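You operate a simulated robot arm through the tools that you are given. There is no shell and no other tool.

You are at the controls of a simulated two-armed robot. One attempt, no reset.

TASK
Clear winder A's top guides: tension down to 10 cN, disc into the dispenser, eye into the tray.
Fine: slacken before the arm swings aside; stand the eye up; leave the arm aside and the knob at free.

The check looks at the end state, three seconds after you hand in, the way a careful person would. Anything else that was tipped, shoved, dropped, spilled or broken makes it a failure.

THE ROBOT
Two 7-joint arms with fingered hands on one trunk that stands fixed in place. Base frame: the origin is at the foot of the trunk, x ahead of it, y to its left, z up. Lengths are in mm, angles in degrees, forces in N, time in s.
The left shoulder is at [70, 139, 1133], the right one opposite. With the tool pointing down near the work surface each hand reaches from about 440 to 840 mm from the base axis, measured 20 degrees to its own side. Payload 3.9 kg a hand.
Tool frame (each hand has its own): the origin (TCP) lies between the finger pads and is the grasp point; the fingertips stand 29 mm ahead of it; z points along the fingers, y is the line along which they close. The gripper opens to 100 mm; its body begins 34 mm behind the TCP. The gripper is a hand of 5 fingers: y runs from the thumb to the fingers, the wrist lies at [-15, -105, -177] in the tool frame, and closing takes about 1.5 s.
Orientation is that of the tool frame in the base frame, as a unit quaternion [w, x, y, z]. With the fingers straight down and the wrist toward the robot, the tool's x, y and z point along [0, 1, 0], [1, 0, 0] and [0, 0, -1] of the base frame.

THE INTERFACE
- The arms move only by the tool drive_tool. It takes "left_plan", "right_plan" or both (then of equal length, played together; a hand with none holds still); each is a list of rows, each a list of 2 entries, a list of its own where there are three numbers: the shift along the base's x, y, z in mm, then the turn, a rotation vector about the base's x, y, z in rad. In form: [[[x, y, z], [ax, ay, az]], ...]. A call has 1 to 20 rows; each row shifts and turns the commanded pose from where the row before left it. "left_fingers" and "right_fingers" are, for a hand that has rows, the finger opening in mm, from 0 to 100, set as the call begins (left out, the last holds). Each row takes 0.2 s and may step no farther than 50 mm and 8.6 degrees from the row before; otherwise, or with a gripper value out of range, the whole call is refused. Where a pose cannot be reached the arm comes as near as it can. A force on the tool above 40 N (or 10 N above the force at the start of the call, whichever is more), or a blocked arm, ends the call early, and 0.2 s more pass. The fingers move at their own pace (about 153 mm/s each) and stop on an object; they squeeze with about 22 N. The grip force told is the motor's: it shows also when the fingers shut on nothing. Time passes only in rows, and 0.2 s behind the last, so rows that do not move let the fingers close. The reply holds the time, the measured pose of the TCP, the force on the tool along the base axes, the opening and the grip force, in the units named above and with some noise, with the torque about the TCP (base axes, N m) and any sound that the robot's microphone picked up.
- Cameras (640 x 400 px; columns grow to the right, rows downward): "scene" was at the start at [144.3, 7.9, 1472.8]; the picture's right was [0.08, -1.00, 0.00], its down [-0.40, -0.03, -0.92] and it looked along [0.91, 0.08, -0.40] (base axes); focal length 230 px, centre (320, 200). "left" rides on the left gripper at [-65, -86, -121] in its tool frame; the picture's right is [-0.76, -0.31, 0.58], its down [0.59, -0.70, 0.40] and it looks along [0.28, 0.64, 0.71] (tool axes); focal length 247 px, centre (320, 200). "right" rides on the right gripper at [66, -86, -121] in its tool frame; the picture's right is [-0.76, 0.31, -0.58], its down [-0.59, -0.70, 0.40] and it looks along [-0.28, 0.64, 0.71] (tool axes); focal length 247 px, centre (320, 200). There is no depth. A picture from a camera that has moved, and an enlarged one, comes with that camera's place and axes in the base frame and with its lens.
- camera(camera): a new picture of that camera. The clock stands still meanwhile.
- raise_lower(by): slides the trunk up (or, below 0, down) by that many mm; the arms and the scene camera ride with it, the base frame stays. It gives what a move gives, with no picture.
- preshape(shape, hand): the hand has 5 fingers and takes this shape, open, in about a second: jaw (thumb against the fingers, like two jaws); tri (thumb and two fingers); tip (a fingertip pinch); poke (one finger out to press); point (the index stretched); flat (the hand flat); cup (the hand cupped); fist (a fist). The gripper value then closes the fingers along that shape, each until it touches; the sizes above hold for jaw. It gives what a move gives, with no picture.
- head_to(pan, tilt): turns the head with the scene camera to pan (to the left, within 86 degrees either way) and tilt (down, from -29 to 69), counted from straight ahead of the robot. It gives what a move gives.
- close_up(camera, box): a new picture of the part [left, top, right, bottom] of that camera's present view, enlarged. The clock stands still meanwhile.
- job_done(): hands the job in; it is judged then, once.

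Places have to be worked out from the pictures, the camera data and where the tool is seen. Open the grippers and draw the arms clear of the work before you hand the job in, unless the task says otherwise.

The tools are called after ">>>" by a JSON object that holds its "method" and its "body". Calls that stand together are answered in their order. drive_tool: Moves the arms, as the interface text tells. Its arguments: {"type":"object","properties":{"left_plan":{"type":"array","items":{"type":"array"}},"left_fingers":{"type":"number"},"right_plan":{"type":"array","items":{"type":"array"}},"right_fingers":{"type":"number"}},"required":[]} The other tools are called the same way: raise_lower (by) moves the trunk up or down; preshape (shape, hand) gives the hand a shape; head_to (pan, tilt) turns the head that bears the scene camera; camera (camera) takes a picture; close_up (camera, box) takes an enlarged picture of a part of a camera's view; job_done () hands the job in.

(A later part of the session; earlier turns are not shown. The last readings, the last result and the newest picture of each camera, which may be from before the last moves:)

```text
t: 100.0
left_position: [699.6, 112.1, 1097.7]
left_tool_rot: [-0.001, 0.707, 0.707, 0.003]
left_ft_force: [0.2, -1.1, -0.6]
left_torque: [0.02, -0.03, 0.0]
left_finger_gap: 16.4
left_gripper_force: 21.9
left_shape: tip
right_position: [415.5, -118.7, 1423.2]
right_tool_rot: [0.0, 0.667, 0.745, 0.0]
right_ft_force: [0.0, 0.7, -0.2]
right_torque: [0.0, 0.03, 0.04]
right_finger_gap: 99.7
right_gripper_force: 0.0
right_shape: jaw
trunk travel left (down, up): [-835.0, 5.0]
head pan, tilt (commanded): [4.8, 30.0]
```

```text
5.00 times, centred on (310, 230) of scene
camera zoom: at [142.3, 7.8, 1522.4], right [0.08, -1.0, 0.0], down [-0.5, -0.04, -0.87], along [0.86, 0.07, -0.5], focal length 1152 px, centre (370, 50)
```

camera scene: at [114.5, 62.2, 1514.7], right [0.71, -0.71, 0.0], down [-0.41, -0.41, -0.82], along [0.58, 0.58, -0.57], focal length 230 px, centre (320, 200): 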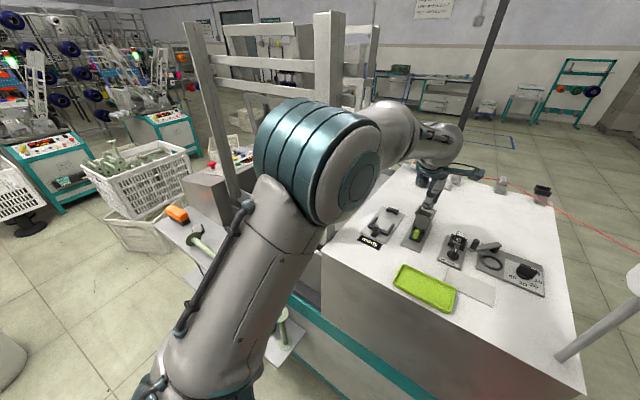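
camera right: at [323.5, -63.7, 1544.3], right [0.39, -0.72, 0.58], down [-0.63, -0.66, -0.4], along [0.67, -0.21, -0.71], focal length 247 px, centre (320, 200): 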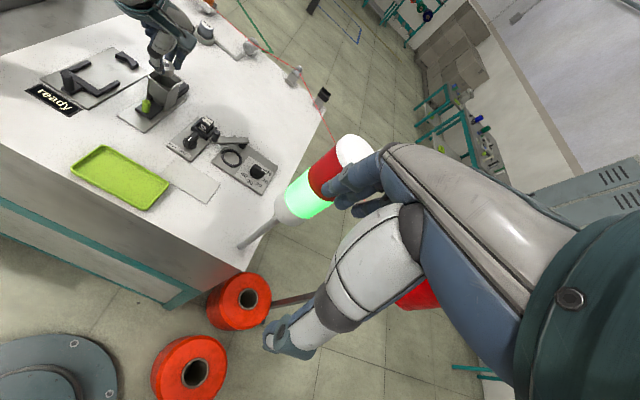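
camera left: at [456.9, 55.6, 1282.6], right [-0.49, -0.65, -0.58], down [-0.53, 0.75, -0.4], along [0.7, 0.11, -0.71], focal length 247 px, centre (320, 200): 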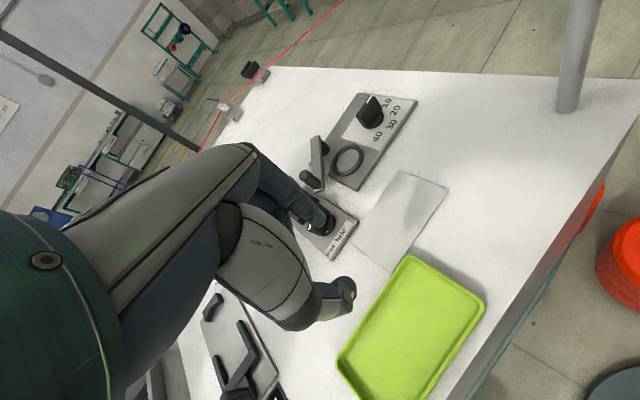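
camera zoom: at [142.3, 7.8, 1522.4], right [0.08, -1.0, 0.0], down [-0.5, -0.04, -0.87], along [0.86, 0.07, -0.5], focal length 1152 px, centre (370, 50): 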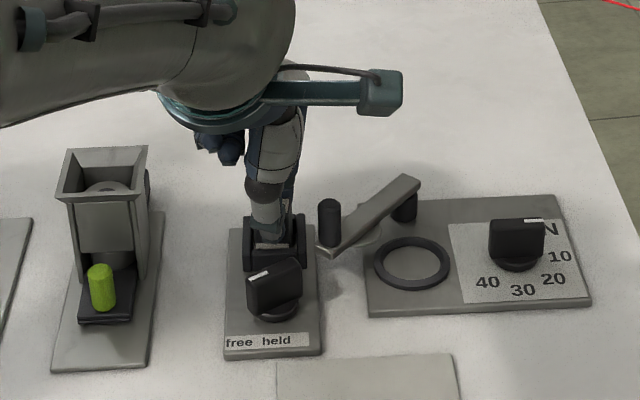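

Gripped (gap 16). I lift gently a few millimetres and watch the force to see if it is free.

>>> {"method": "drive_tool", "body": {"left_plan": [[[0, 0, 2], [0, 0, 0]], [[0, 0, 2], [0, 0, 0]], [[0, 0, 2], [0, 0, 0]], [[0, 0, 2], [0, 0, 0]]]}}

>>> {"method": "close_up", "body": {"camera": "scene", "box": [282, 205, 322, 258]}}

>>> {"method": "close_up", "body": {"camera": "left", "box": [260, 160, 420, 340]}}

```text
t: 101.0
left_position: [698.3, 112.3, 1106.2]
left_tool_rot: [0.0, 0.707, 0.707, 0.002]
left_ft_force: [0.2, 0.8, -0.5]
left_torque: [-0.03, -0.04, 0.01]
left_finger_gap: 16.3
left_gripper_force: 22.4
left_shape: tip
right_position: [416.4, -119.2, 1422.4]
right_tool_rot: [0.0, 0.667, 0.745, 0.0]
right_ft_force: [0.4, 0.2, -0.1]
right_torque: [0.01, 0.0, -0.01]
right_finger_gap: 99.9
right_gripper_force: 0.1
right_shape: jaw
trunk travel left (down, up): [-835.0, 5.0]
head pan, tilt (commanded): [4.8, 30.0]
```

```text
7.55 times, centred on (302, 232) of scene
camera zoom: at [142.3, 7.7, 1522.4], right [0.08, -1.0, 0.0], down [-0.5, -0.04, -0.87], along [0.86, 0.07, -0.5], focal length 1739 px, centre (456, -38)
```

zoom: 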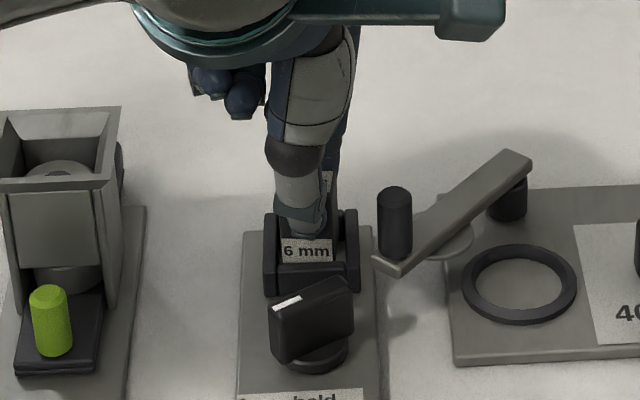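

```text
2.22 times, centred on (340, 250) of left
camera zoom: at [613.5, 46.5, 1227.7], right [-0.31, -0.76, -0.58], down [-0.7, 0.59, -0.4], along [0.64, 0.28, -0.71], focal length 549 px, centre (276, 89)
```

zoom: 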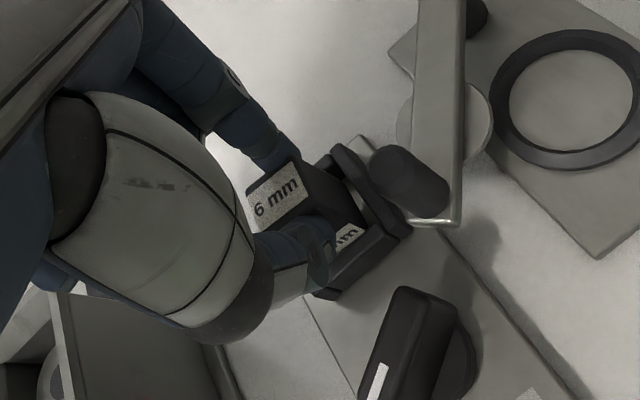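

The eye comes up freely with the hand, with no resistance. I raise it clear.

>>> {"method": "drive_tool", "body": {"left_plan": [[[0, 0, 6], [0, 0, 0]], [[0, 0, 10], [0, 0, 0]], [[0, 0, 14], [0, 0, 0]], [[0, 0, 16], [0, 0, 0]], [[0, 0, 16], [0, 0, 0]], [[0, 0, 16], [0, 0, 0]], [[0, 0, 0], [0, 0, 0]]]}}

>>> {"method": "close_up", "body": {"camera": "scene", "box": [270, 180, 340, 260]}}

>>> {"method": "close_up", "body": {"camera": "left", "box": [260, 160, 420, 340]}}

>>> {"method": "close_up", "body": {"camera": "right", "box": [165, 50, 265, 160]}}

```text
t: 102.6
left_position: [698.9, 111.7, 1185.2]
left_tool_rot: [-0.001, 0.707, 0.707, 0.003]
left_ft_force: [0.1, -0.7, -0.6]
left_torque: [0.01, 0.04, -0.01]
left_finger_gap: 16.1
left_gripper_force: 21.9
left_shape: tip
right_position: [415.4, -118.7, 1422.4]
right_tool_rot: [-0.001, 0.668, 0.745, 0.0]
right_ft_force: [-0.9, -0.3, -0.5]
right_torque: [0.02, -0.02, -0.03]
right_finger_gap: 99.8
right_gripper_force: 0.1
right_shape: jaw
trunk travel left (down, up): [-835.0, 5.0]
head pan, tilt (commanded): [4.8, 30.0]
```

```text
5.00 times, centred on (305, 220) of scene
camera zoom: at [142.4, 7.8, 1522.4], right [0.08, -1.0, 0.0], down [-0.5, -0.04, -0.87], along [0.86, 0.07, -0.5], focal length 1152 px, centre (395, 100)
```

zoom: 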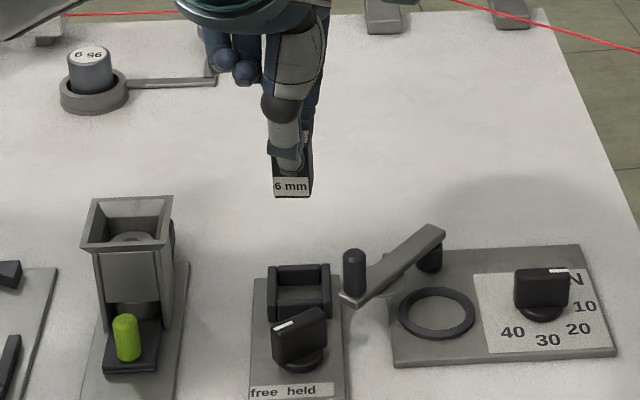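

```text
2.22 times, centred on (340, 250) of left
camera zoom: at [614.1, 46.4, 1305.6], right [-0.3, -0.76, -0.58], down [-0.7, 0.59, -0.4], along [0.64, 0.29, -0.71], focal length 549 px, centre (276, 89)
```

zoom: 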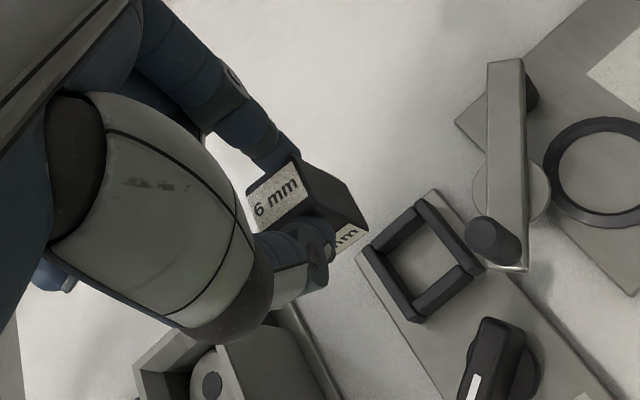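

```text
3.64 times, centred on (215, 105) of right
camera zoom: at [323.6, -63.4, 1544.3], right [0.39, -0.72, 0.58], down [-0.63, -0.66, -0.4], along [0.67, -0.21, -0.71], focal length 898 px, centre (702, 546)
```

zoom: 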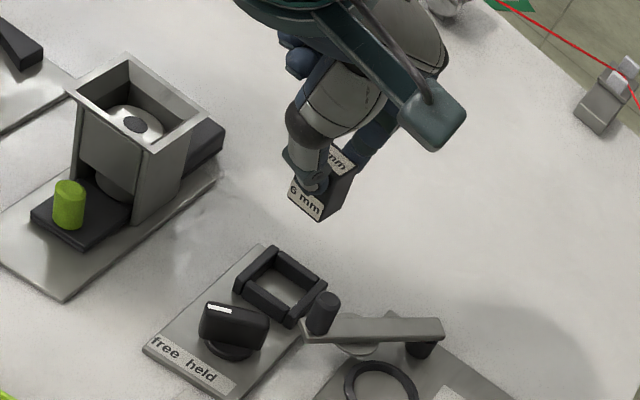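

The eye hangs upright in the pinch, its bottom about 48 mm below the TCP. I carry it back over the tray, whose centre is near (504, 118).

>>> {"method": "drive_tool", "body": {"left_plan": [[[-25, 0, 8], [0, 0, 0]], [[-35, 1, 0], [0, 0, 0]], [[-35, 1, 0], [0, 0, 0]], [[-35, 1, 0], [0, 0, 0]], [[-35, 1, 0], [0, 0, 0]], [[-25, 1, 0], [0, 0, 0]], [[0, 0, 0], [0, 0, 0]]]}}

>>> {"method": "head_to", "body": {"pan": 10, "tilt": 42}}

>>> {"method": "camera", "body": {"camera": "scene"}}

>>> {"method": "camera", "body": {"camera": "left"}}

```text
t: 104.2
left_position: [509.4, 115.6, 1194.0]
left_tool_rot: [0.001, 0.708, 0.707, 0.004]
left_ft_force: [-0.8, 0.0, -0.3]
left_torque: [0.04, 0.01, 0.03]
left_finger_gap: 15.9
left_gripper_force: 22.0
left_shape: tip
right_position: [415.0, -120.4, 1422.4]
right_tool_rot: [-0.001, 0.667, 0.745, 0.0]
right_ft_force: [-0.1, -0.9, -0.2]
right_torque: [0.04, 0.02, -0.03]
right_finger_gap: 99.8
right_gripper_force: 0.0
right_shape: jaw
trunk travel left (down, up): [-835.0, 5.0]
head pan, tilt (commanded): [4.8, 30.0]
```

```text
t: 104.9
left_position: [510.4, 118.0, 1192.5]
left_tool_rot: [0.001, 0.707, 0.707, 0.002]
left_ft_force: [0.1, 0.2, -0.6]
left_torque: [0.01, 0.0, 0.01]
left_finger_gap: 16.1
left_gripper_force: 21.5
left_shape: tip
right_position: [416.1, -118.4, 1422.3]
right_tool_rot: [0.0, 0.667, 0.745, -0.001]
right_ft_force: [-0.4, 0.8, 0.8]
right_torque: [-0.02, 0.02, 0.0]
right_finger_gap: 99.8
right_gripper_force: 0.1
right_shape: jaw
trunk travel left (down, up): [-835.0, 5.0]
head pan, tilt (commanded): [10.0, 42.0]
```

```text
taken
camera scene: at [134.6, 15.2, 1504.2], right [0.17, -0.98, 0.0], down [-0.66, -0.12, -0.74], along [0.73, 0.13, -0.67], focal length 230 px, centre (320, 200)
```

scene: 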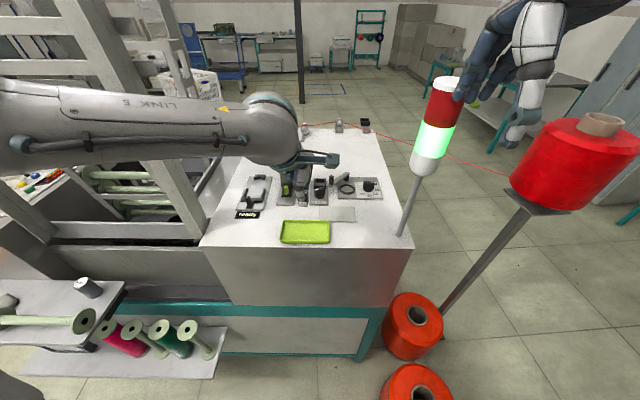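

```text
taken
camera left: at [423.9, 51.6, 1313.9], right [-0.3, -0.76, -0.58], down [-0.7, 0.59, -0.4], along [0.64, 0.28, -0.71], focal length 247 px, centre (320, 200)
```

left: 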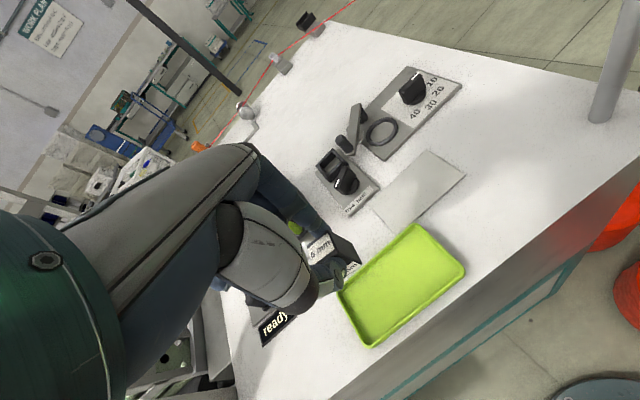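

From both cameras the tray's centre is ≈ (504, 116). I shift over it and descend most of the way.

>>> {"method": "drive_tool", "body": {"left_plan": [[[-5, -0.5, -20], [0, 0, 0]], [[0, 0, -25], [0, 0, 0]], [[0, 0, -25], [0, 0, 0]], [[0, 0, -18], [0, 0, 0]], [[0, 0, 0], [0, 0, 0]]]}}

>>> {"method": "close_up", "body": {"camera": "scene", "box": [260, 190, 350, 260]}}

>>> {"method": "close_up", "body": {"camera": "left", "box": [260, 160, 460, 340]}}

>>> {"method": "close_up", "body": {"camera": "right", "box": [60, 100, 220, 230]}}

```text
t: 106.1
left_position: [502.6, 118.5, 1104.8]
left_tool_rot: [0.001, 0.707, 0.707, 0.002]
left_ft_force: [0.4, 0.2, 0.2]
left_torque: [0.0, -0.01, 0.03]
left_finger_gap: 16.1
left_gripper_force: 21.9
left_shape: tip
right_position: [415.9, -119.3, 1422.3]
right_tool_rot: [0.0, 0.667, 0.745, 0.0]
right_ft_force: [0.3, 1.1, 0.3]
right_torque: [-0.02, -0.02, 0.03]
right_finger_gap: 99.8
right_gripper_force: 0.1
right_shape: jaw
trunk travel left (down, up): [-835.0, 5.0]
head pan, tilt (commanded): [10.0, 42.0]
```

```text
5.71 times, centred on (305, 225) of scene
camera zoom: at [134.4, 15.3, 1504.2], right [0.17, -0.98, 0.0], down [-0.66, -0.12, -0.74], along [0.73, 0.13, -0.67], focal length 1316 px, centre (406, 57)
```

zoom: 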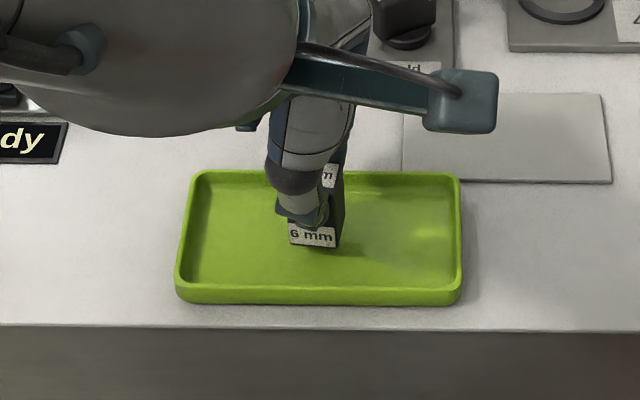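

```text
2.22 times, centred on (360, 250) of left
camera zoom: at [418.3, 52.0, 1225.9], right [-0.3, -0.76, -0.58], down [-0.7, 0.59, -0.4], along [0.64, 0.28, -0.71], focal length 549 px, centre (231, 89)
```

zoom: 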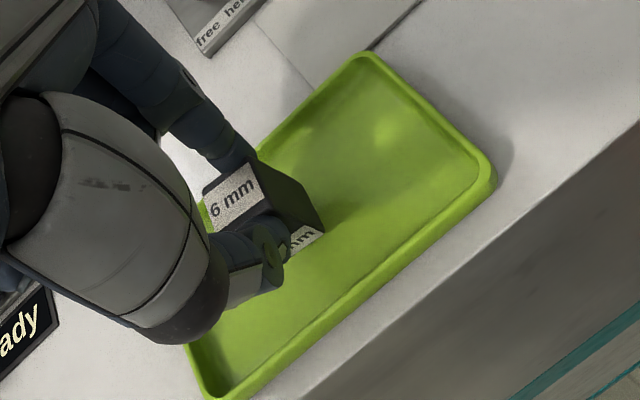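

```text
3.08 times, centred on (140, 165) of right
camera zoom: at [323.4, -62.8, 1544.4], right [0.39, -0.72, 0.58], down [-0.63, -0.66, -0.4], along [0.67, -0.21, -0.71], focal length 760 px, centre (874, 308)
```

zoom: 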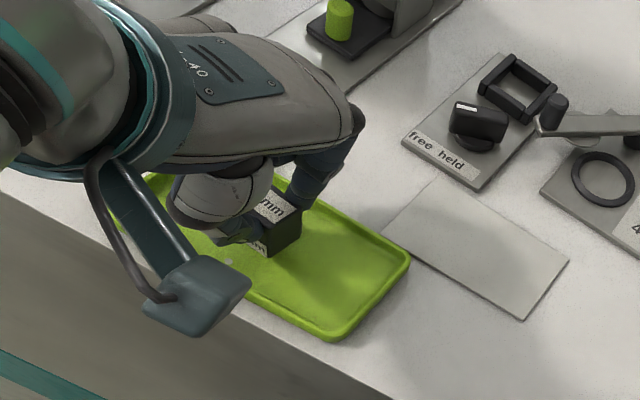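

The eye is upright just above the tray floor. I lower in 2 mm steps until I feel contact.

>>> {"method": "drive_tool", "body": {"left_plan": [[[0, 0, -2], [0, 0, 0]], [[0, 0, -2], [0, 0, 0]], [[0, 0, -2], [0, 0, 0]], [[0, 0, 0], [0, 0, 0]]]}}

>>> {"method": "drive_tool", "body": {"left_plan": [[[0, 0, -1.5], [0, 0, 0]], [[0, 0, -1.5], [0, 0, 0]], [[0, 0, 0], [0, 0, 0]]]}}

```text
t: 107.1
left_position: [504.5, 116.3, 1098.3]
left_tool_rot: [0.0, 0.707, 0.707, 0.003]
left_ft_force: [-0.5, -0.1, 0.4]
left_torque: [0.02, 0.0, 0.0]
left_finger_gap: 15.9
left_gripper_force: 22.5
left_shape: tip
right_position: [415.9, -119.1, 1422.1]
right_tool_rot: [0.0, 0.668, 0.744, 0.0]
right_ft_force: [-0.5, -0.1, -0.2]
right_torque: [0.02, -0.03, 0.0]
right_finger_gap: 100.0
right_gripper_force: 0.1
right_shape: jaw
trunk travel left (down, up): [-835.0, 5.0]
head pan, tilt (commanded): [10.0, 42.0]
```

```text
t: 107.9
left_position: [504.3, 116.8, 1095.4]
left_tool_rot: [0.001, 0.707, 0.707, 0.002]
left_ft_force: [-0.5, -0.2, 1.9]
left_torque: [0.01, -0.01, 0.02]
left_finger_gap: 16.1
left_gripper_force: 22.0
left_shape: tip
right_position: [415.7, -118.8, 1423.3]
right_tool_rot: [0.0, 0.667, 0.745, 0.0]
right_ft_force: [0.3, -0.2, 0.2]
right_torque: [0.01, 0.01, -0.03]
right_finger_gap: 100.1
right_gripper_force: 0.0
right_shape: jaw
trunk travel left (down, up): [-835.0, 5.0]
head pan, tilt (commanded): [10.0, 42.0]
```

The vertical force is beginning to rise (1.9 N). One more millimetre to confirm.

>>> {"method": "drive_tool", "body": {"left_plan": [[[0, 0, -1], [0, 0, 0]], [[0, 0, 0], [0, 0, 0]]]}}

>>> {"method": "close_up", "body": {"camera": "scene", "box": [260, 190, 350, 260]}}

```text
t: 108.5
left_position: [503.3, 117.0, 1095.5]
left_tool_rot: [0.001, 0.706, 0.708, 0.002]
left_ft_force: [-0.1, -1.1, 5.5]
left_torque: [-0.03, -0.03, 0.0]
left_finger_gap: 15.7
left_gripper_force: 22.0
left_shape: tip
right_position: [413.9, -119.3, 1422.5]
right_tool_rot: [0.0, 0.667, 0.745, 0.0]
right_ft_force: [0.0, -0.1, 0.9]
right_torque: [-0.01, 0.01, 0.01]
right_finger_gap: 99.5
right_gripper_force: 0.1
right_shape: jaw
trunk travel left (down, up): [-835.0, 5.0]
head pan, tilt (commanded): [10.0, 42.0]
```

```text
5.71 times, centred on (305, 225) of scene
camera zoom: at [133.6, 14.5, 1504.3], right [0.17, -0.98, 0.0], down [-0.66, -0.12, -0.74], along [0.73, 0.13, -0.67], focal length 1316 px, centre (406, 57)
```

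zoom: 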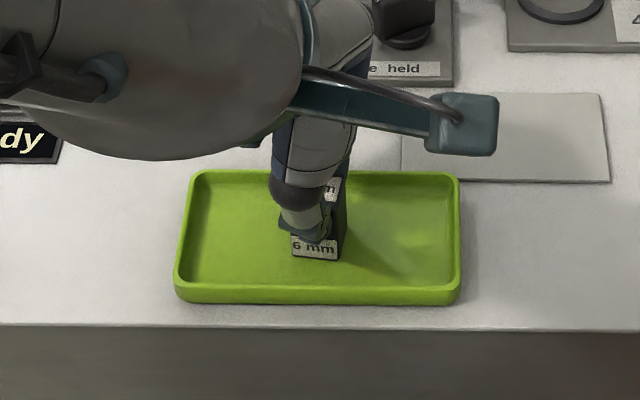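

Contact confirmed (5.5 N): the eye is standing on the tray floor. I unload slightly, then open the fingers in two steps so it isn't knocked.

>>> {"method": "drive_tool", "body": {"left_plan": [[[0, 0, 0.8], [0, 0, 0]], [[0, 0, 0], [0, 0, 0]]]}}

>>> {"method": "drive_tool", "body": {"left_plan": [[[0, 0, 0], [0, 0, 0]], [[0, 0, 0], [0, 0, 0]], [[0, 0, 0], [0, 0, 0]]], "left_fingers": 22}}

>>> {"method": "drive_tool", "body": {"left_plan": [[[0, 0, 0], [0, 0, 0]], [[0, 0, 0], [0, 0, 0]], [[0, 0, 0], [0, 0, 0]]], "left_fingers": 45}}

>>> {"method": "close_up", "body": {"camera": "scene", "box": [260, 190, 350, 260]}}

>>> {"method": "close_up", "body": {"camera": "left", "box": [260, 160, 460, 340]}}

```text
t: 109.1
left_position: [504.2, 116.8, 1095.3]
left_tool_rot: [0.001, 0.707, 0.707, 0.003]
left_ft_force: [0.6, -1.8, 2.7]
left_torque: [-0.01, -0.05, 0.0]
left_finger_gap: 16.2
left_gripper_force: 21.9
left_shape: tip
right_position: [414.9, -119.1, 1424.2]
right_tool_rot: [0.0, 0.667, 0.745, 0.0]
right_ft_force: [-0.4, -0.7, -0.1]
right_torque: [-0.01, -0.03, -0.01]
right_finger_gap: 99.6
right_gripper_force: 0.1
right_shape: jaw
trunk travel left (down, up): [-835.0, 5.0]
head pan, tilt (commanded): [10.0, 42.0]
```

```text
t: 109.9
left_position: [504.7, 117.5, 1095.1]
left_tool_rot: [0.0, 0.707, 0.707, 0.002]
left_ft_force: [0.4, 0.3, 0.5]
left_torque: [0.0, 0.03, -0.01]
left_finger_gap: 22.2
left_gripper_force: 0.0
left_shape: tip
right_position: [415.9, -118.5, 1423.3]
right_tool_rot: [-0.001, 0.667, 0.745, 0.001]
right_ft_force: [-0.6, -0.2, -0.7]
right_torque: [0.0, -0.01, 0.01]
right_finger_gap: 100.0
right_gripper_force: 0.0
right_shape: jaw
trunk travel left (down, up): [-835.0, 5.0]
head pan, tilt (commanded): [10.0, 42.0]
```

```text
t: 110.7
left_position: [505.7, 116.0, 1095.5]
left_tool_rot: [0.0, 0.707, 0.707, 0.003]
left_ft_force: [-0.1, 0.1, 0.1]
left_torque: [-0.01, -0.01, 0.06]
left_finger_gap: 44.7
left_gripper_force: 0.1
left_shape: tip
right_position: [415.6, -119.5, 1423.7]
right_tool_rot: [0.001, 0.667, 0.745, 0.0]
right_ft_force: [0.6, 0.2, 0.1]
right_torque: [-0.05, -0.01, 0.03]
right_finger_gap: 99.8
right_gripper_force: 0.1
right_shape: jaw
trunk travel left (down, up): [-835.0, 5.0]
head pan, tilt (commanded): [10.0, 42.0]
```

```text
5.71 times, centred on (305, 225) of scene
camera zoom: at [134.5, 14.7, 1504.2], right [0.17, -0.98, 0.0], down [-0.66, -0.12, -0.74], along [0.73, 0.13, -0.67], focal length 1316 px, centre (406, 57)
```

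zoom: 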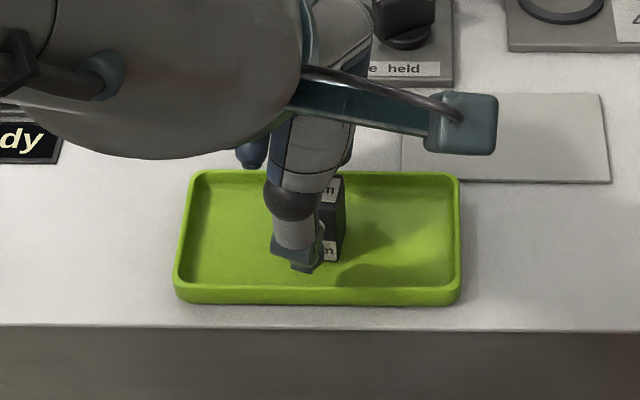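

```text
2.22 times, centred on (360, 250) of left
camera zoom: at [418.7, 51.2, 1216.7], right [-0.3, -0.76, -0.58], down [-0.7, 0.59, -0.4], along [0.64, 0.28, -0.71], focal length 549 px, centre (231, 89)
```

zoom: 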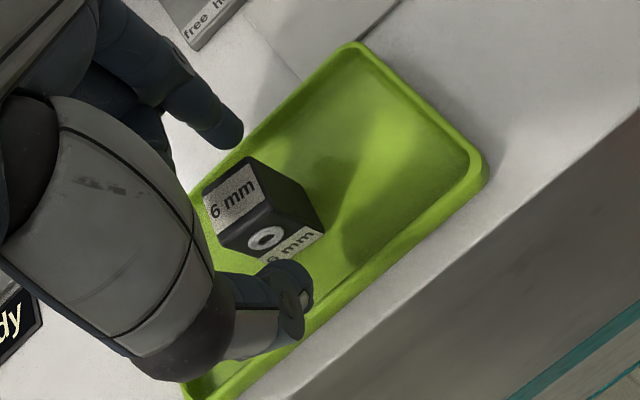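

The eye stands upright on its own in the tray. I rise straight up away from it.

>>> {"method": "drive_tool", "body": {"left_plan": [[[0, 0, 10], [0, 0, 0]], [[0, 0, 20], [0, 0, 0]], [[0, 0, 25], [0, 0, 0]], [[0, 0, 30], [0, 0, 0]], [[0, 20, 20], [0, 0, 0]], [[0, 0, 0], [0, 0, 0]]]}}

>>> {"method": "close_up", "body": {"camera": "scene", "box": [250, 150, 400, 260]}}

>>> {"method": "close_up", "body": {"camera": "right", "box": [60, 60, 280, 230]}}

```text
t: 112.1
left_position: [505.4, 135.8, 1200.5]
left_tool_rot: [0.0, 0.708, 0.706, 0.003]
left_ft_force: [0.3, -0.7, 0.4]
left_torque: [0.02, -0.03, -0.04]
left_finger_gap: 44.6
left_gripper_force: 0.0
left_shape: tip
right_position: [414.7, -120.2, 1423.4]
right_tool_rot: [0.0, 0.667, 0.745, 0.0]
right_ft_force: [-0.2, -0.4, 0.1]
right_torque: [-0.01, 0.02, 0.0]
right_finger_gap: 99.8
right_gripper_force: 0.1
right_shape: jaw
trunk travel left (down, up): [-835.0, 5.0]
head pan, tilt (commanded): [10.0, 42.0]
```

```text
3.64 times, centred on (325, 205) of scene
camera zoom: at [134.6, 13.9, 1504.2], right [0.17, -0.98, 0.0], down [-0.66, -0.12, -0.74], along [0.73, 0.13, -0.67], focal length 838 px, centre (302, 182)
```

zoom: 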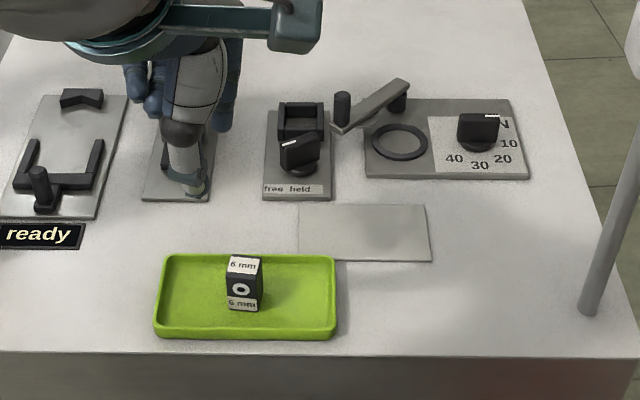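

```text
2.35 times, centred on (170, 145) of right
camera zoom: at [323.6, -64.2, 1544.3], right [0.39, -0.72, 0.58], down [-0.63, -0.66, -0.4], along [0.67, -0.21, -0.71], focal length 581 px, centre (673, 329)
```

zoom: 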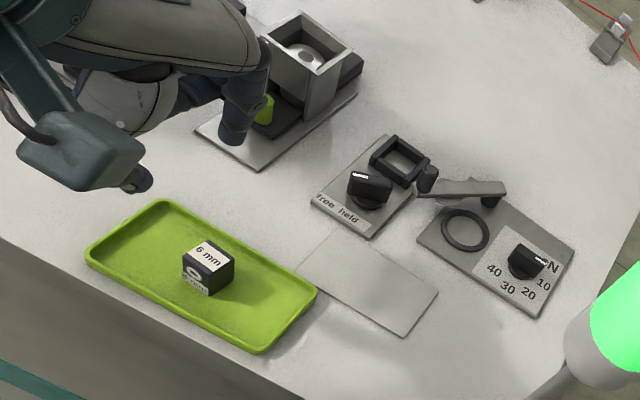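

The eye is standing in the tray. Now I measure the eye knob's pointer precisely against the word "free".

>>> {"method": "close_up", "body": {"camera": "scene", "box": [306, 172, 336, 206]}}

>>> {"method": "close_up", "body": {"camera": "right", "box": [172, 115, 222, 165]}}

>>> {"method": "camera", "body": {"camera": "left"}}

```text
11.76 times, centred on (321, 189) of scene
camera zoom: at [134.6, 13.9, 1504.2], right [0.17, -0.98, 0.0], down [-0.66, -0.12, -0.74], along [0.73, 0.13, -0.67], focal length 2710 px, centre (308, 329)
```

zoom: 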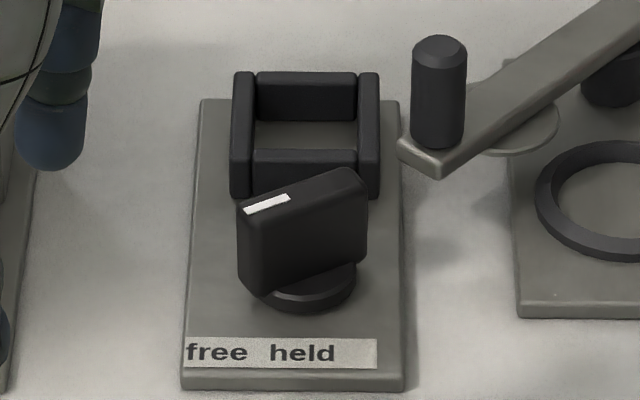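

```text
8.00 times, centred on (197, 140) of right
camera zoom: at [323.6, -64.2, 1544.3], right [0.39, -0.72, 0.58], down [-0.63, -0.66, -0.4], along [0.67, -0.21, -0.71], focal length 1976 px, centre (1304, 680)
```

zoom: 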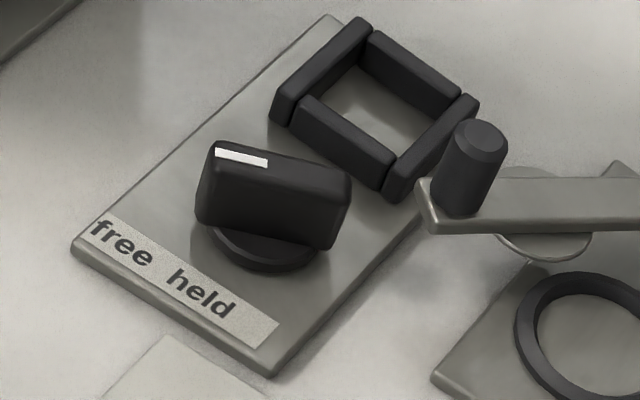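

```text
taken
camera left: at [419.0, 70.0, 1321.9], right [-0.31, -0.75, -0.58], down [-0.7, 0.59, -0.4], along [0.64, 0.29, -0.71], focal length 247 px, centre (320, 200)
```

left: 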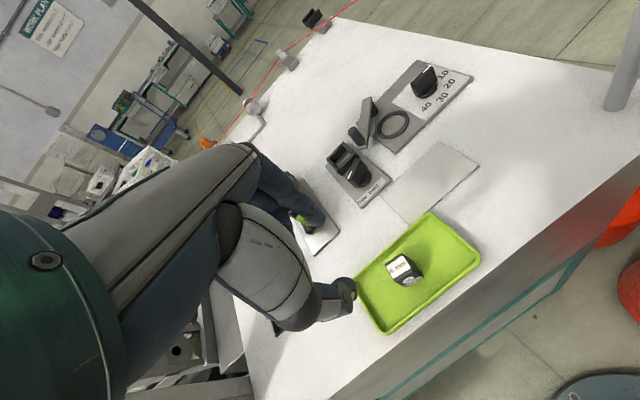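

The pointer measures about 62° from "held". I want to know if that is the end stop for "free", so I go back to the knob (heading -15°) and will feel with a small extra push whether it yields. I move above the spot first.

>>> {"method": "drive_tool", "body": {"left_plan": [[[33, -11, -10], [0, 0, -0.087]], [[33, -11, -15], [0, 0, -0.087]], [[33, -11.5, -20], [0, 0, -0.087]], [[0, 0, -30], [0, 0, 0]], [[0, 0, -20], [0, 0, 0]], [[0, 0, 0], [0, 0, 0]]], "left_fingers": 44}}

>>> {"method": "head_to", "body": {"pan": 4.8, "tilt": 35}}

>>> {"method": "close_up", "body": {"camera": "left", "box": [240, 140, 440, 320]}}

>>> {"method": "close_up", "body": {"camera": "scene", "box": [270, 180, 360, 260]}}

```text
t: 113.5
left_position: [604.6, 102.8, 1103.9]
left_tool_rot: [0.001, 0.794, 0.608, 0.001]
left_ft_force: [-0.4, 0.2, 0.0]
left_torque: [0.0, 0.01, 0.02]
left_finger_gap: 44.5
left_gripper_force: 0.0
left_shape: tip
right_position: [416.7, -119.2, 1422.2]
right_tool_rot: [0.001, 0.667, 0.745, 0.001]
right_ft_force: [1.4, 0.5, -0.5]
right_torque: [-0.03, -0.02, 0.05]
right_finger_gap: 100.0
right_gripper_force: 0.1
right_shape: jaw
trunk travel left (down, up): [-835.0, 5.0]
head pan, tilt (commanded): [10.0, 42.0]
```

```text
t: 114.2
left_position: [604.2, 102.9, 1105.1]
left_tool_rot: [0.001, 0.793, 0.609, 0.003]
left_ft_force: [0.6, -0.1, 0.0]
left_torque: [0.01, 0.02, 0.02]
left_finger_gap: 44.3
left_gripper_force: 0.1
left_shape: tip
right_position: [415.9, -117.5, 1424.3]
right_tool_rot: [0.0, 0.667, 0.745, 0.0]
right_ft_force: [0.3, -0.1, 0.4]
right_torque: [0.0, 0.0, 0.0]
right_finger_gap: 99.7
right_gripper_force: 0.0
right_shape: jaw
trunk travel left (down, up): [-835.0, 5.0]
head pan, tilt (commanded): [4.8, 35.0]
```

```text
2.22 times, centred on (340, 230) of left
camera zoom: at [503.9, 61.6, 1226.6], right [-0.49, -0.65, -0.58], down [-0.53, 0.75, -0.4], along [0.7, 0.11, -0.71], focal length 549 px, centre (276, 133)
```

zoom: 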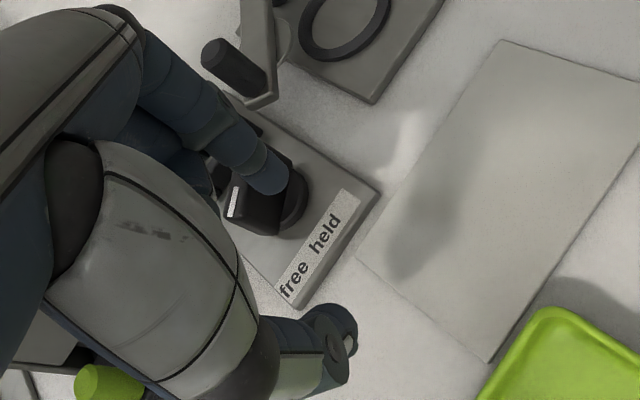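

```text
5.00 times, centred on (315, 220) of scene
camera zoom: at [139.8, 7.7, 1514.6], right [0.08, -1.0, 0.0], down [-0.57, -0.05, -0.82], along [0.82, 0.07, -0.57], focal length 1152 px, centre (345, 100)
```

zoom: 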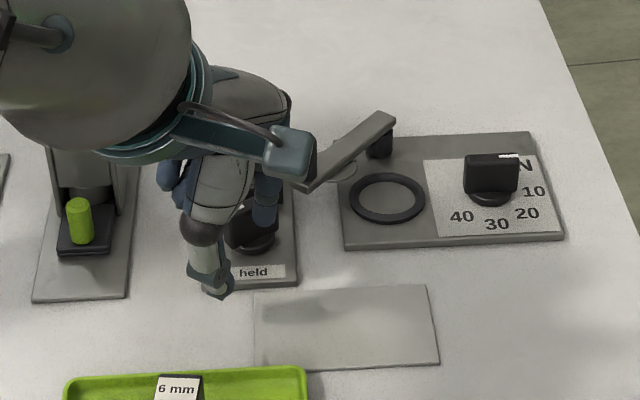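

The fingertip is offset about 10 mm from the wing's face. I descend and move in toward it along the push direction in small steps.

>>> {"method": "drive_tool", "body": {"left_plan": [[[0, 0, -12], [0, 0, 0]], [[0, 0, -11], [0, 0, 0]], [[2.4, 1.8, 0], [0, 0, 0]], [[2.4, 1.8, 0], [0, 0, 0]], [[1.2, 0.9, 0], [0, 0, 0]], [[0, 0, 0], [0, 0, 0]]]}}

>>> {"method": "close_up", "body": {"camera": "left", "box": [240, 140, 440, 320]}}

```text
t: 115.6
left_position: [610.1, 107.7, 1083.2]
left_tool_rot: [0.001, 0.794, 0.608, 0.003]
left_ft_force: [0.3, -0.1, 0.4]
left_torque: [-0.02, 0.01, -0.01]
left_finger_gap: 44.0
left_gripper_force: 0.0
left_shape: tip
right_position: [415.5, -119.5, 1423.6]
right_tool_rot: [0.0, 0.667, 0.745, 0.0]
right_ft_force: [-0.8, 0.7, 0.2]
right_torque: [-0.05, 0.04, 0.01]
right_finger_gap: 100.0
right_gripper_force: 0.0
right_shape: jaw
trunk travel left (down, up): [-835.0, 5.0]
head pan, tilt (commanded): [4.8, 35.0]
```

```text
2.22 times, centred on (340, 230) of left
camera zoom: at [509.6, 66.2, 1203.8], right [-0.49, -0.65, -0.58], down [-0.53, 0.75, -0.4], along [0.7, 0.11, -0.71], focal length 549 px, centre (276, 133)
```

zoom: 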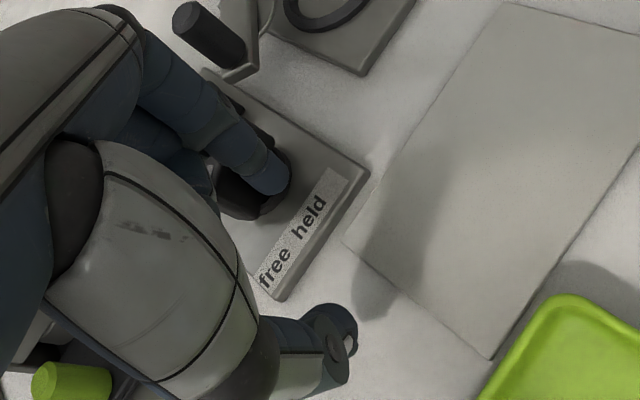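

Nearly at the previous contact position. I advance in 1 mm steps and read the force.

>>> {"method": "drive_tool", "body": {"left_plan": [[[0.8, 0.6, 0], [0, 0, 0]], [[0.8, 0.6, 0], [0, 0, 0]], [[0, 0, 0], [0, 0, 0]]]}}

>>> {"method": "drive_tool", "body": {"left_plan": [[[0.8, 0.6, 0], [0, 0, 0]], [[0.8, 0.6, 0], [0, 0, 0]], [[0, 0, 0], [0, 0, 0]]]}}

>>> {"method": "close_up", "body": {"camera": "left", "box": [240, 140, 440, 320]}}

```text
t: 116.4
left_position: [611.2, 107.7, 1083.6]
left_tool_rot: [0.001, 0.793, 0.609, 0.003]
left_ft_force: [-0.8, -1.9, -1.2]
left_torque: [-0.06, 0.08, -0.09]
left_finger_gap: 43.5
left_gripper_force: 0.1
left_shape: tip
right_position: [415.1, -120.3, 1423.3]
right_tool_rot: [0.001, 0.668, 0.745, -0.001]
right_ft_force: [-0.3, -0.9, -0.1]
right_torque: [0.01, -0.02, 0.01]
right_finger_gap: 99.9
right_gripper_force: 0.1
right_shape: jaw
trunk travel left (down, up): [-835.0, 5.0]
head pan, tilt (commanded): [4.8, 35.0]
```

```text
t: 117.2
left_position: [612.6, 108.7, 1081.7]
left_tool_rot: [0.001, 0.793, 0.609, 0.002]
left_ft_force: [-2.4, -5.4, 0.8]
left_torque: [-0.08, 0.07, -0.17]
left_finger_gap: 42.8
left_gripper_force: 0.1
left_shape: tip
right_position: [415.3, -120.2, 1423.0]
right_tool_rot: [-0.001, 0.667, 0.745, 0.001]
right_ft_force: [0.5, -0.2, 0.1]
right_torque: [-0.03, -0.01, -0.03]
right_finger_gap: 99.6
right_gripper_force: 0.0
right_shape: jaw
trunk travel left (down, up): [-835.0, 5.0]
head pan, tilt (commanded): [4.8, 35.0]
```

```text
2.22 times, centred on (340, 230) of left
camera zoom: at [512.0, 67.5, 1204.1], right [-0.49, -0.65, -0.58], down [-0.52, 0.75, -0.4], along [0.7, 0.11, -0.71], focal length 549 px, centre (276, 133)
```

zoom: 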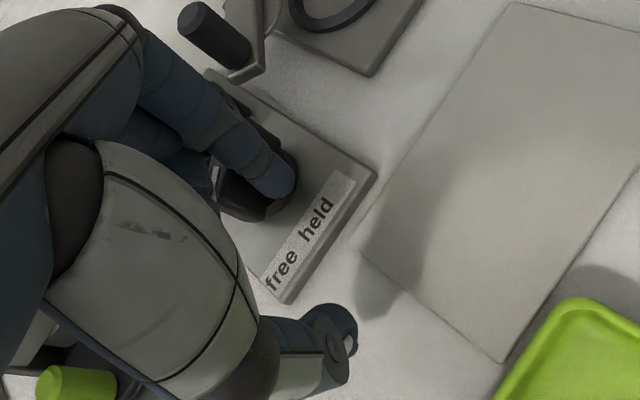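

Now the force climbs quickly (to about 6 N over 2 mm), unlike while turning. The knob is against its end stop, so this is the "free" end. I back off the same way and lift.

>>> {"method": "drive_tool", "body": {"left_plan": [[[-4, -3, 0], [0, 0, 0]], [[-5, -4, 0], [0, 0, 0]], [[-4, -3, 15], [0, 0, 0]], [[-10, 0, 30], [0, 0, 0]], [[-15, 0, 35], [0, 0, 0]], [[0, 20, 30], [0, 0, 0]], [[0, 0, 0], [0, 0, 0]]]}}

>>> {"method": "close_up", "body": {"camera": "scene", "box": [285, 190, 345, 250]}}

>>> {"method": "close_up", "body": {"camera": "right", "box": [172, 115, 222, 165]}}

```text
t: 118.8
left_position: [573.8, 120.3, 1192.1]
left_tool_rot: [0.001, 0.793, 0.609, 0.002]
left_ft_force: [0.7, -0.6, -0.3]
left_torque: [0.0, 0.01, 0.0]
left_finger_gap: 44.2
left_gripper_force: 0.1
left_shape: tip
right_position: [416.4, -119.3, 1422.4]
right_tool_rot: [0.0, 0.667, 0.745, 0.0]
right_ft_force: [0.7, -0.7, -0.4]
right_torque: [0.02, 0.03, 0.01]
right_finger_gap: 100.1
right_gripper_force: 0.0
right_shape: jaw
trunk travel left (down, up): [-835.0, 5.0]
head pan, tilt (commanded): [4.8, 35.0]
```

```text
6.67 times, centred on (315, 220) of scene
camera zoom: at [140.4, 7.3, 1514.6], right [0.08, -1.0, 0.0], down [-0.57, -0.05, -0.82], along [0.82, 0.07, -0.57], focal length 1536 px, centre (353, 67)
```

zoom: 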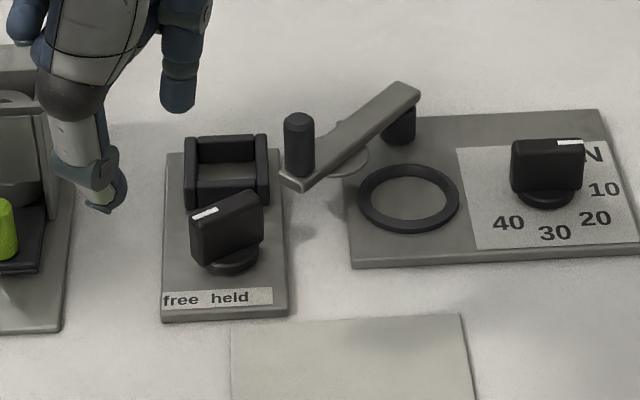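

```text
8.00 times, centred on (197, 140) of right
camera zoom: at [323.9, -63.7, 1544.2], right [0.39, -0.72, 0.58], down [-0.63, -0.66, -0.4], along [0.67, -0.21, -0.71], focal length 1976 px, centre (1304, 680)
```

zoom: 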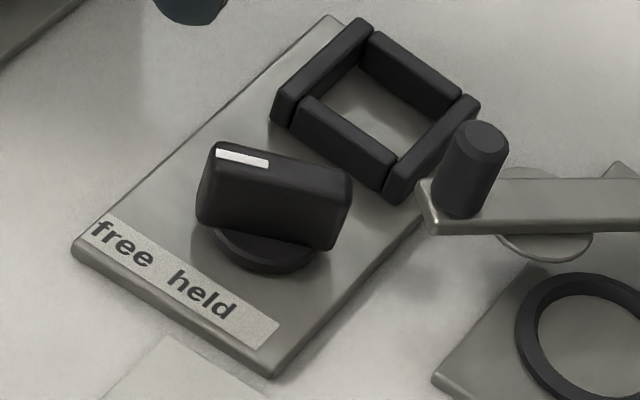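

The knob has not moved at all, confirming the end stop. With the eye gone, and the arm's underside (z ≈ 1071) above the clamp plates (≈ 1064), I can swing the arm from about 42° further aside. I go above its peg at (679, 77).

>>> {"method": "drive_tool", "body": {"left_plan": [[[35, -14.5, -5], [0, 0, 0]], [[35, -14.5, -9], [0, 0, 0]], [[35, -14.5, -9], [0, 0, 0]], [[0, 0, 0], [0, 0, 0]]]}}

>>> {"method": "close_up", "body": {"camera": "left", "box": [260, 150, 440, 330]}}

>>> {"method": "close_up", "body": {"camera": "scene", "box": [285, 180, 345, 250]}}

```text
t: 119.8
left_position: [679.4, 76.1, 1170.1]
left_tool_rot: [0.002, 0.793, 0.609, 0.003]
left_ft_force: [-0.4, -0.1, 1.0]
left_torque: [0.02, 0.04, 0.01]
left_finger_gap: 44.2
left_gripper_force: 0.0
left_shape: tip
right_position: [414.6, -118.9, 1422.8]
right_tool_rot: [0.0, 0.667, 0.745, -0.001]
right_ft_force: [-0.9, -0.4, -0.3]
right_torque: [-0.01, 0.03, 0.01]
right_finger_gap: 99.7
right_gripper_force: 0.1
right_shape: jaw
trunk travel left (down, up): [-835.0, 5.0]
head pan, tilt (commanded): [4.8, 35.0]
```

```text
2.22 times, centred on (350, 240) of left
camera zoom: at [579.5, 35.2, 1290.9], right [-0.49, -0.65, -0.58], down [-0.53, 0.75, -0.4], along [0.7, 0.11, -0.71], focal length 549 px, centre (253, 111)
```

zoom: 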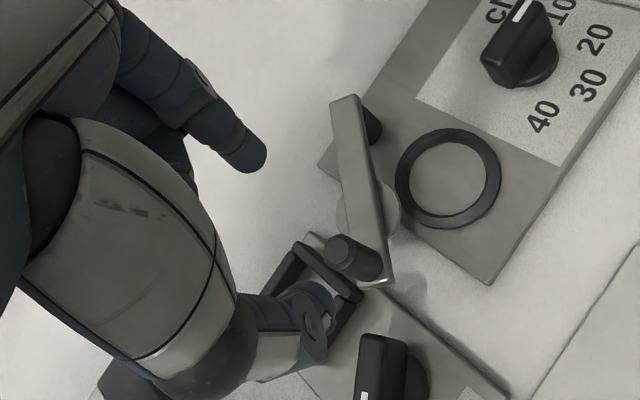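

```text
5.71 times, centred on (315, 215) of scene
camera zoom: at [139.2, 8.0, 1514.7], right [0.08, -1.0, 0.0], down [-0.57, -0.05, -0.82], along [0.82, 0.07, -0.57], focal length 1316 px, centre (349, 114)
```

zoom: 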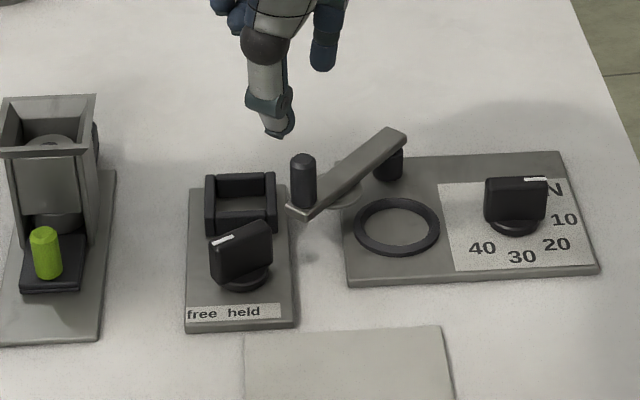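

The peg is centred between thumb and index in these views. I descend to z ≈ 1113 and close on it.

>>> {"method": "drive_tool", "body": {"left_plan": [[[-0.5, -0.5, -20], [0, 0, 0]], [[0, 0, -20], [0, 0, 0]], [[0, 0, -16], [0, 0, 0]], [[0, 0, 0], [0, 0, 0]]]}}

>>> {"method": "close_up", "body": {"camera": "left", "box": [260, 150, 440, 330]}}

>>> {"method": "close_up", "body": {"camera": "scene", "box": [285, 180, 345, 250]}}

```text
t: 120.8
left_position: [679.1, 76.1, 1112.4]
left_tool_rot: [0.001, 0.793, 0.609, 0.002]
left_ft_force: [0.2, 0.5, -0.1]
left_torque: [0.05, 0.0, -0.01]
left_finger_gap: 44.1
left_gripper_force: 0.1
left_shape: tip
right_position: [416.3, -119.7, 1422.2]
right_tool_rot: [0.0, 0.667, 0.745, 0.0]
right_ft_force: [0.1, 0.3, -0.4]
right_torque: [0.02, -0.01, 0.0]
right_finger_gap: 99.8
right_gripper_force: 0.1
right_shape: jaw
trunk travel left (down, up): [-835.0, 5.0]
head pan, tilt (commanded): [4.8, 35.0]
```

```text
2.22 times, centred on (350, 240) of left
camera zoom: at [579.3, 34.2, 1234.1], right [-0.49, -0.65, -0.58], down [-0.53, 0.75, -0.4], along [0.7, 0.11, -0.71], focal length 549 px, centre (253, 111)
```

zoom: 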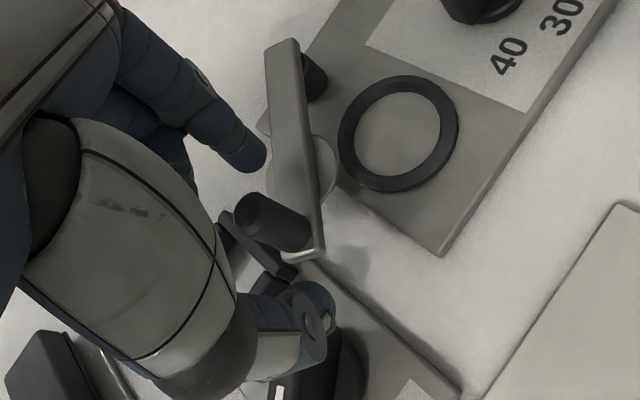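

```text
5.71 times, centred on (315, 215) of scene
camera zoom: at [139.9, 7.5, 1514.7], right [0.08, -1.0, 0.0], down [-0.57, -0.05, -0.82], along [0.82, 0.07, -0.57], focal length 1316 px, centre (349, 114)
```

zoom: 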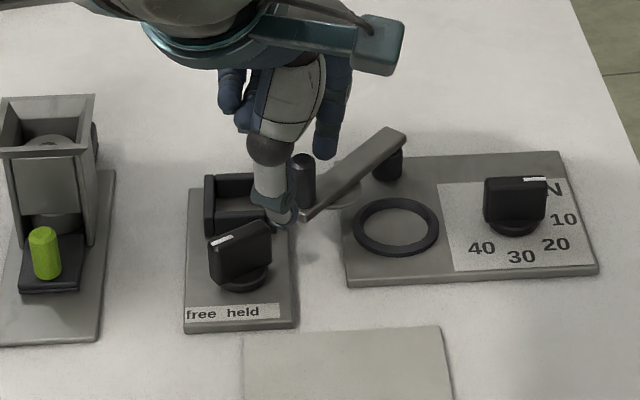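

The peg sits on the tool axis. I close the pinch on it.

>>> {"method": "drive_tool", "body": {"left_plan": [[[0, 0, 0], [0, 0, 0]], [[0, 0, 0], [0, 0, 0]], [[0, 0, 0], [0, 0, 0]], [[0, 0, 0], [0, 0, 0]], [[0, 0, 0], [0, 0, 0]]], "left_fingers": 0}}

>>> {"method": "drive_tool", "body": {"left_plan": [[[2.9, 4, 0], [0, 0, 0]], [[3.1, 4, 0], [0, 0, 0]], [[0, 0, 0], [0, 0, 0]]]}}

>>> {"method": "close_up", "body": {"camera": "scene", "box": [285, 180, 345, 250]}}

>>> {"method": "close_up", "body": {"camera": "left", "box": [260, 150, 440, 330]}}

```text
t: 122.0
left_position: [678.9, 75.1, 1112.5]
left_tool_rot: [0.001, 0.793, 0.609, 0.003]
left_ft_force: [0.0, 0.9, -2.0]
left_torque: [-0.01, -0.01, 0.03]
left_finger_gap: 6.1
left_gripper_force: 22.1
left_shape: tip
right_position: [415.7, -118.8, 1423.1]
right_tool_rot: [0.0, 0.667, 0.745, -0.001]
right_ft_force: [-0.2, 0.5, 0.8]
right_torque: [-0.01, -0.01, 0.01]
right_finger_gap: 100.1
right_gripper_force: 0.0
right_shape: jaw
trunk travel left (down, up): [-835.0, 5.0]
head pan, tilt (commanded): [4.8, 35.0]
```

```text
t: 122.8
left_position: [685.9, 85.1, 1113.0]
left_tool_rot: [0.0, 0.793, 0.609, 0.002]
left_ft_force: [0.1, -0.1, -3.7]
left_torque: [0.01, -0.01, -0.04]
left_finger_gap: 5.7
left_gripper_force: 21.9
left_shape: tip
right_position: [416.0, -119.2, 1422.6]
right_tool_rot: [0.0, 0.667, 0.745, 0.0]
right_ft_force: [-0.3, -0.6, -0.3]
right_torque: [-0.01, -0.02, 0.02]
right_finger_gap: 99.8
right_gripper_force: 0.1
right_shape: jaw
trunk travel left (down, up): [-835.0, 5.0]
head pan, tilt (commanded): [4.8, 35.0]
```

```text
5.71 times, centred on (315, 215) of scene
camera zoom: at [140.6, 7.7, 1514.6], right [0.08, -1.0, 0.0], down [-0.57, -0.05, -0.82], along [0.82, 0.07, -0.57], focal length 1316 px, centre (349, 114)
```

zoom: 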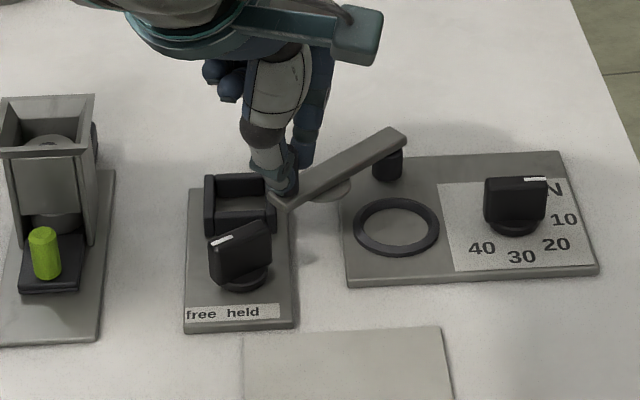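

```text
2.22 times, centred on (350, 240) of left
camera zoom: at [585.8, 42.6, 1234.3], right [-0.49, -0.65, -0.58], down [-0.53, 0.75, -0.4], along [0.7, 0.11, -0.71], focal length 549 px, centre (253, 111)
```

zoom: 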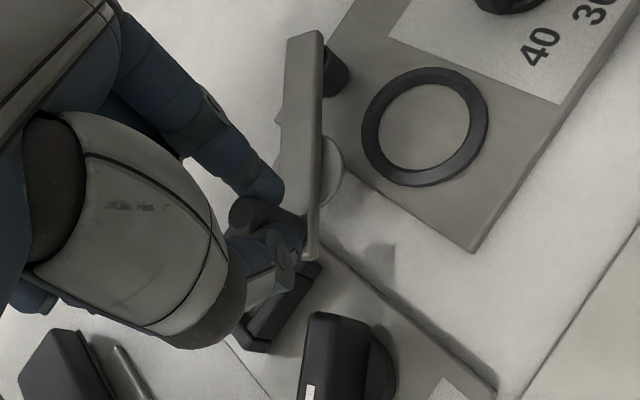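

The arm follows to about 50° with no side force. I continue in small steps, watching for any touch on the clamp.

>>> {"method": "drive_tool", "body": {"left_plan": [[[3.6, 3.8, 0], [0, 0, 0]], [[3.9, 3.7, 0], [0, 0, 0]], [[0, 0, 0], [0, 0, 0]]]}}

>>> {"method": "close_up", "body": {"camera": "scene", "box": [285, 180, 345, 250]}}

>>> {"method": "close_up", "body": {"camera": "left", "box": [260, 150, 440, 330]}}

```text
t: 123.6
left_position: [691.0, 89.0, 1113.8]
left_tool_rot: [0.0, 0.794, 0.608, 0.001]
left_ft_force: [-7.4, -9.3, -5.5]
left_torque: [-0.16, 0.19, -0.03]
left_finger_gap: 4.4
left_gripper_force: 21.9
left_shape: tip
right_position: [415.1, -122.4, 1423.4]
right_tool_rot: [0.0, 0.668, 0.744, 0.001]
right_ft_force: [-0.5, 0.4, 0.0]
right_torque: [0.02, 0.04, -0.02]
right_finger_gap: 99.8
right_gripper_force: 0.1
right_shape: jaw
trunk travel left (down, up): [-835.0, 5.0]
head pan, tilt (commanded): [4.8, 35.0]
```

```text
5.71 times, centred on (315, 215) of scene
camera zoom: at [138.7, 5.4, 1514.7], right [0.08, -1.0, 0.0], down [-0.57, -0.05, -0.82], along [0.82, 0.07, -0.57], focal length 1316 px, centre (349, 114)
```

zoom: 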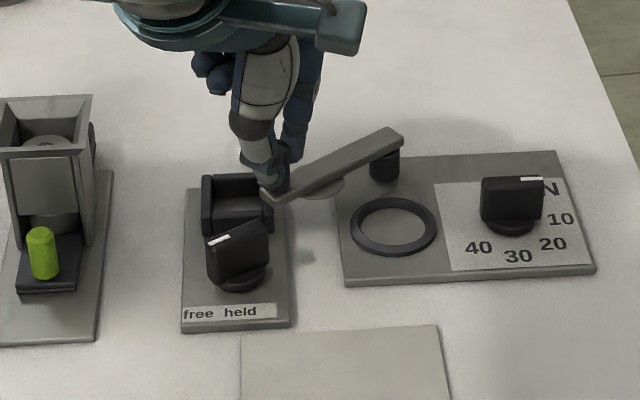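

```text
2.22 times, centred on (350, 240) of left
camera zoom: at [591.3, 47.5, 1234.9], right [-0.49, -0.65, -0.58], down [-0.52, 0.75, -0.4], along [0.7, 0.11, -0.71], focal length 549 px, centre (253, 111)
```

zoom: 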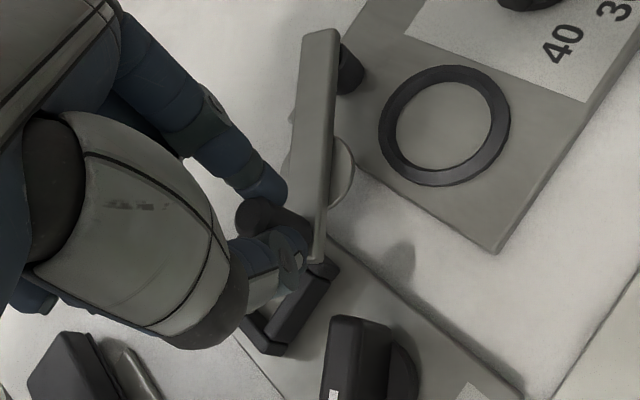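

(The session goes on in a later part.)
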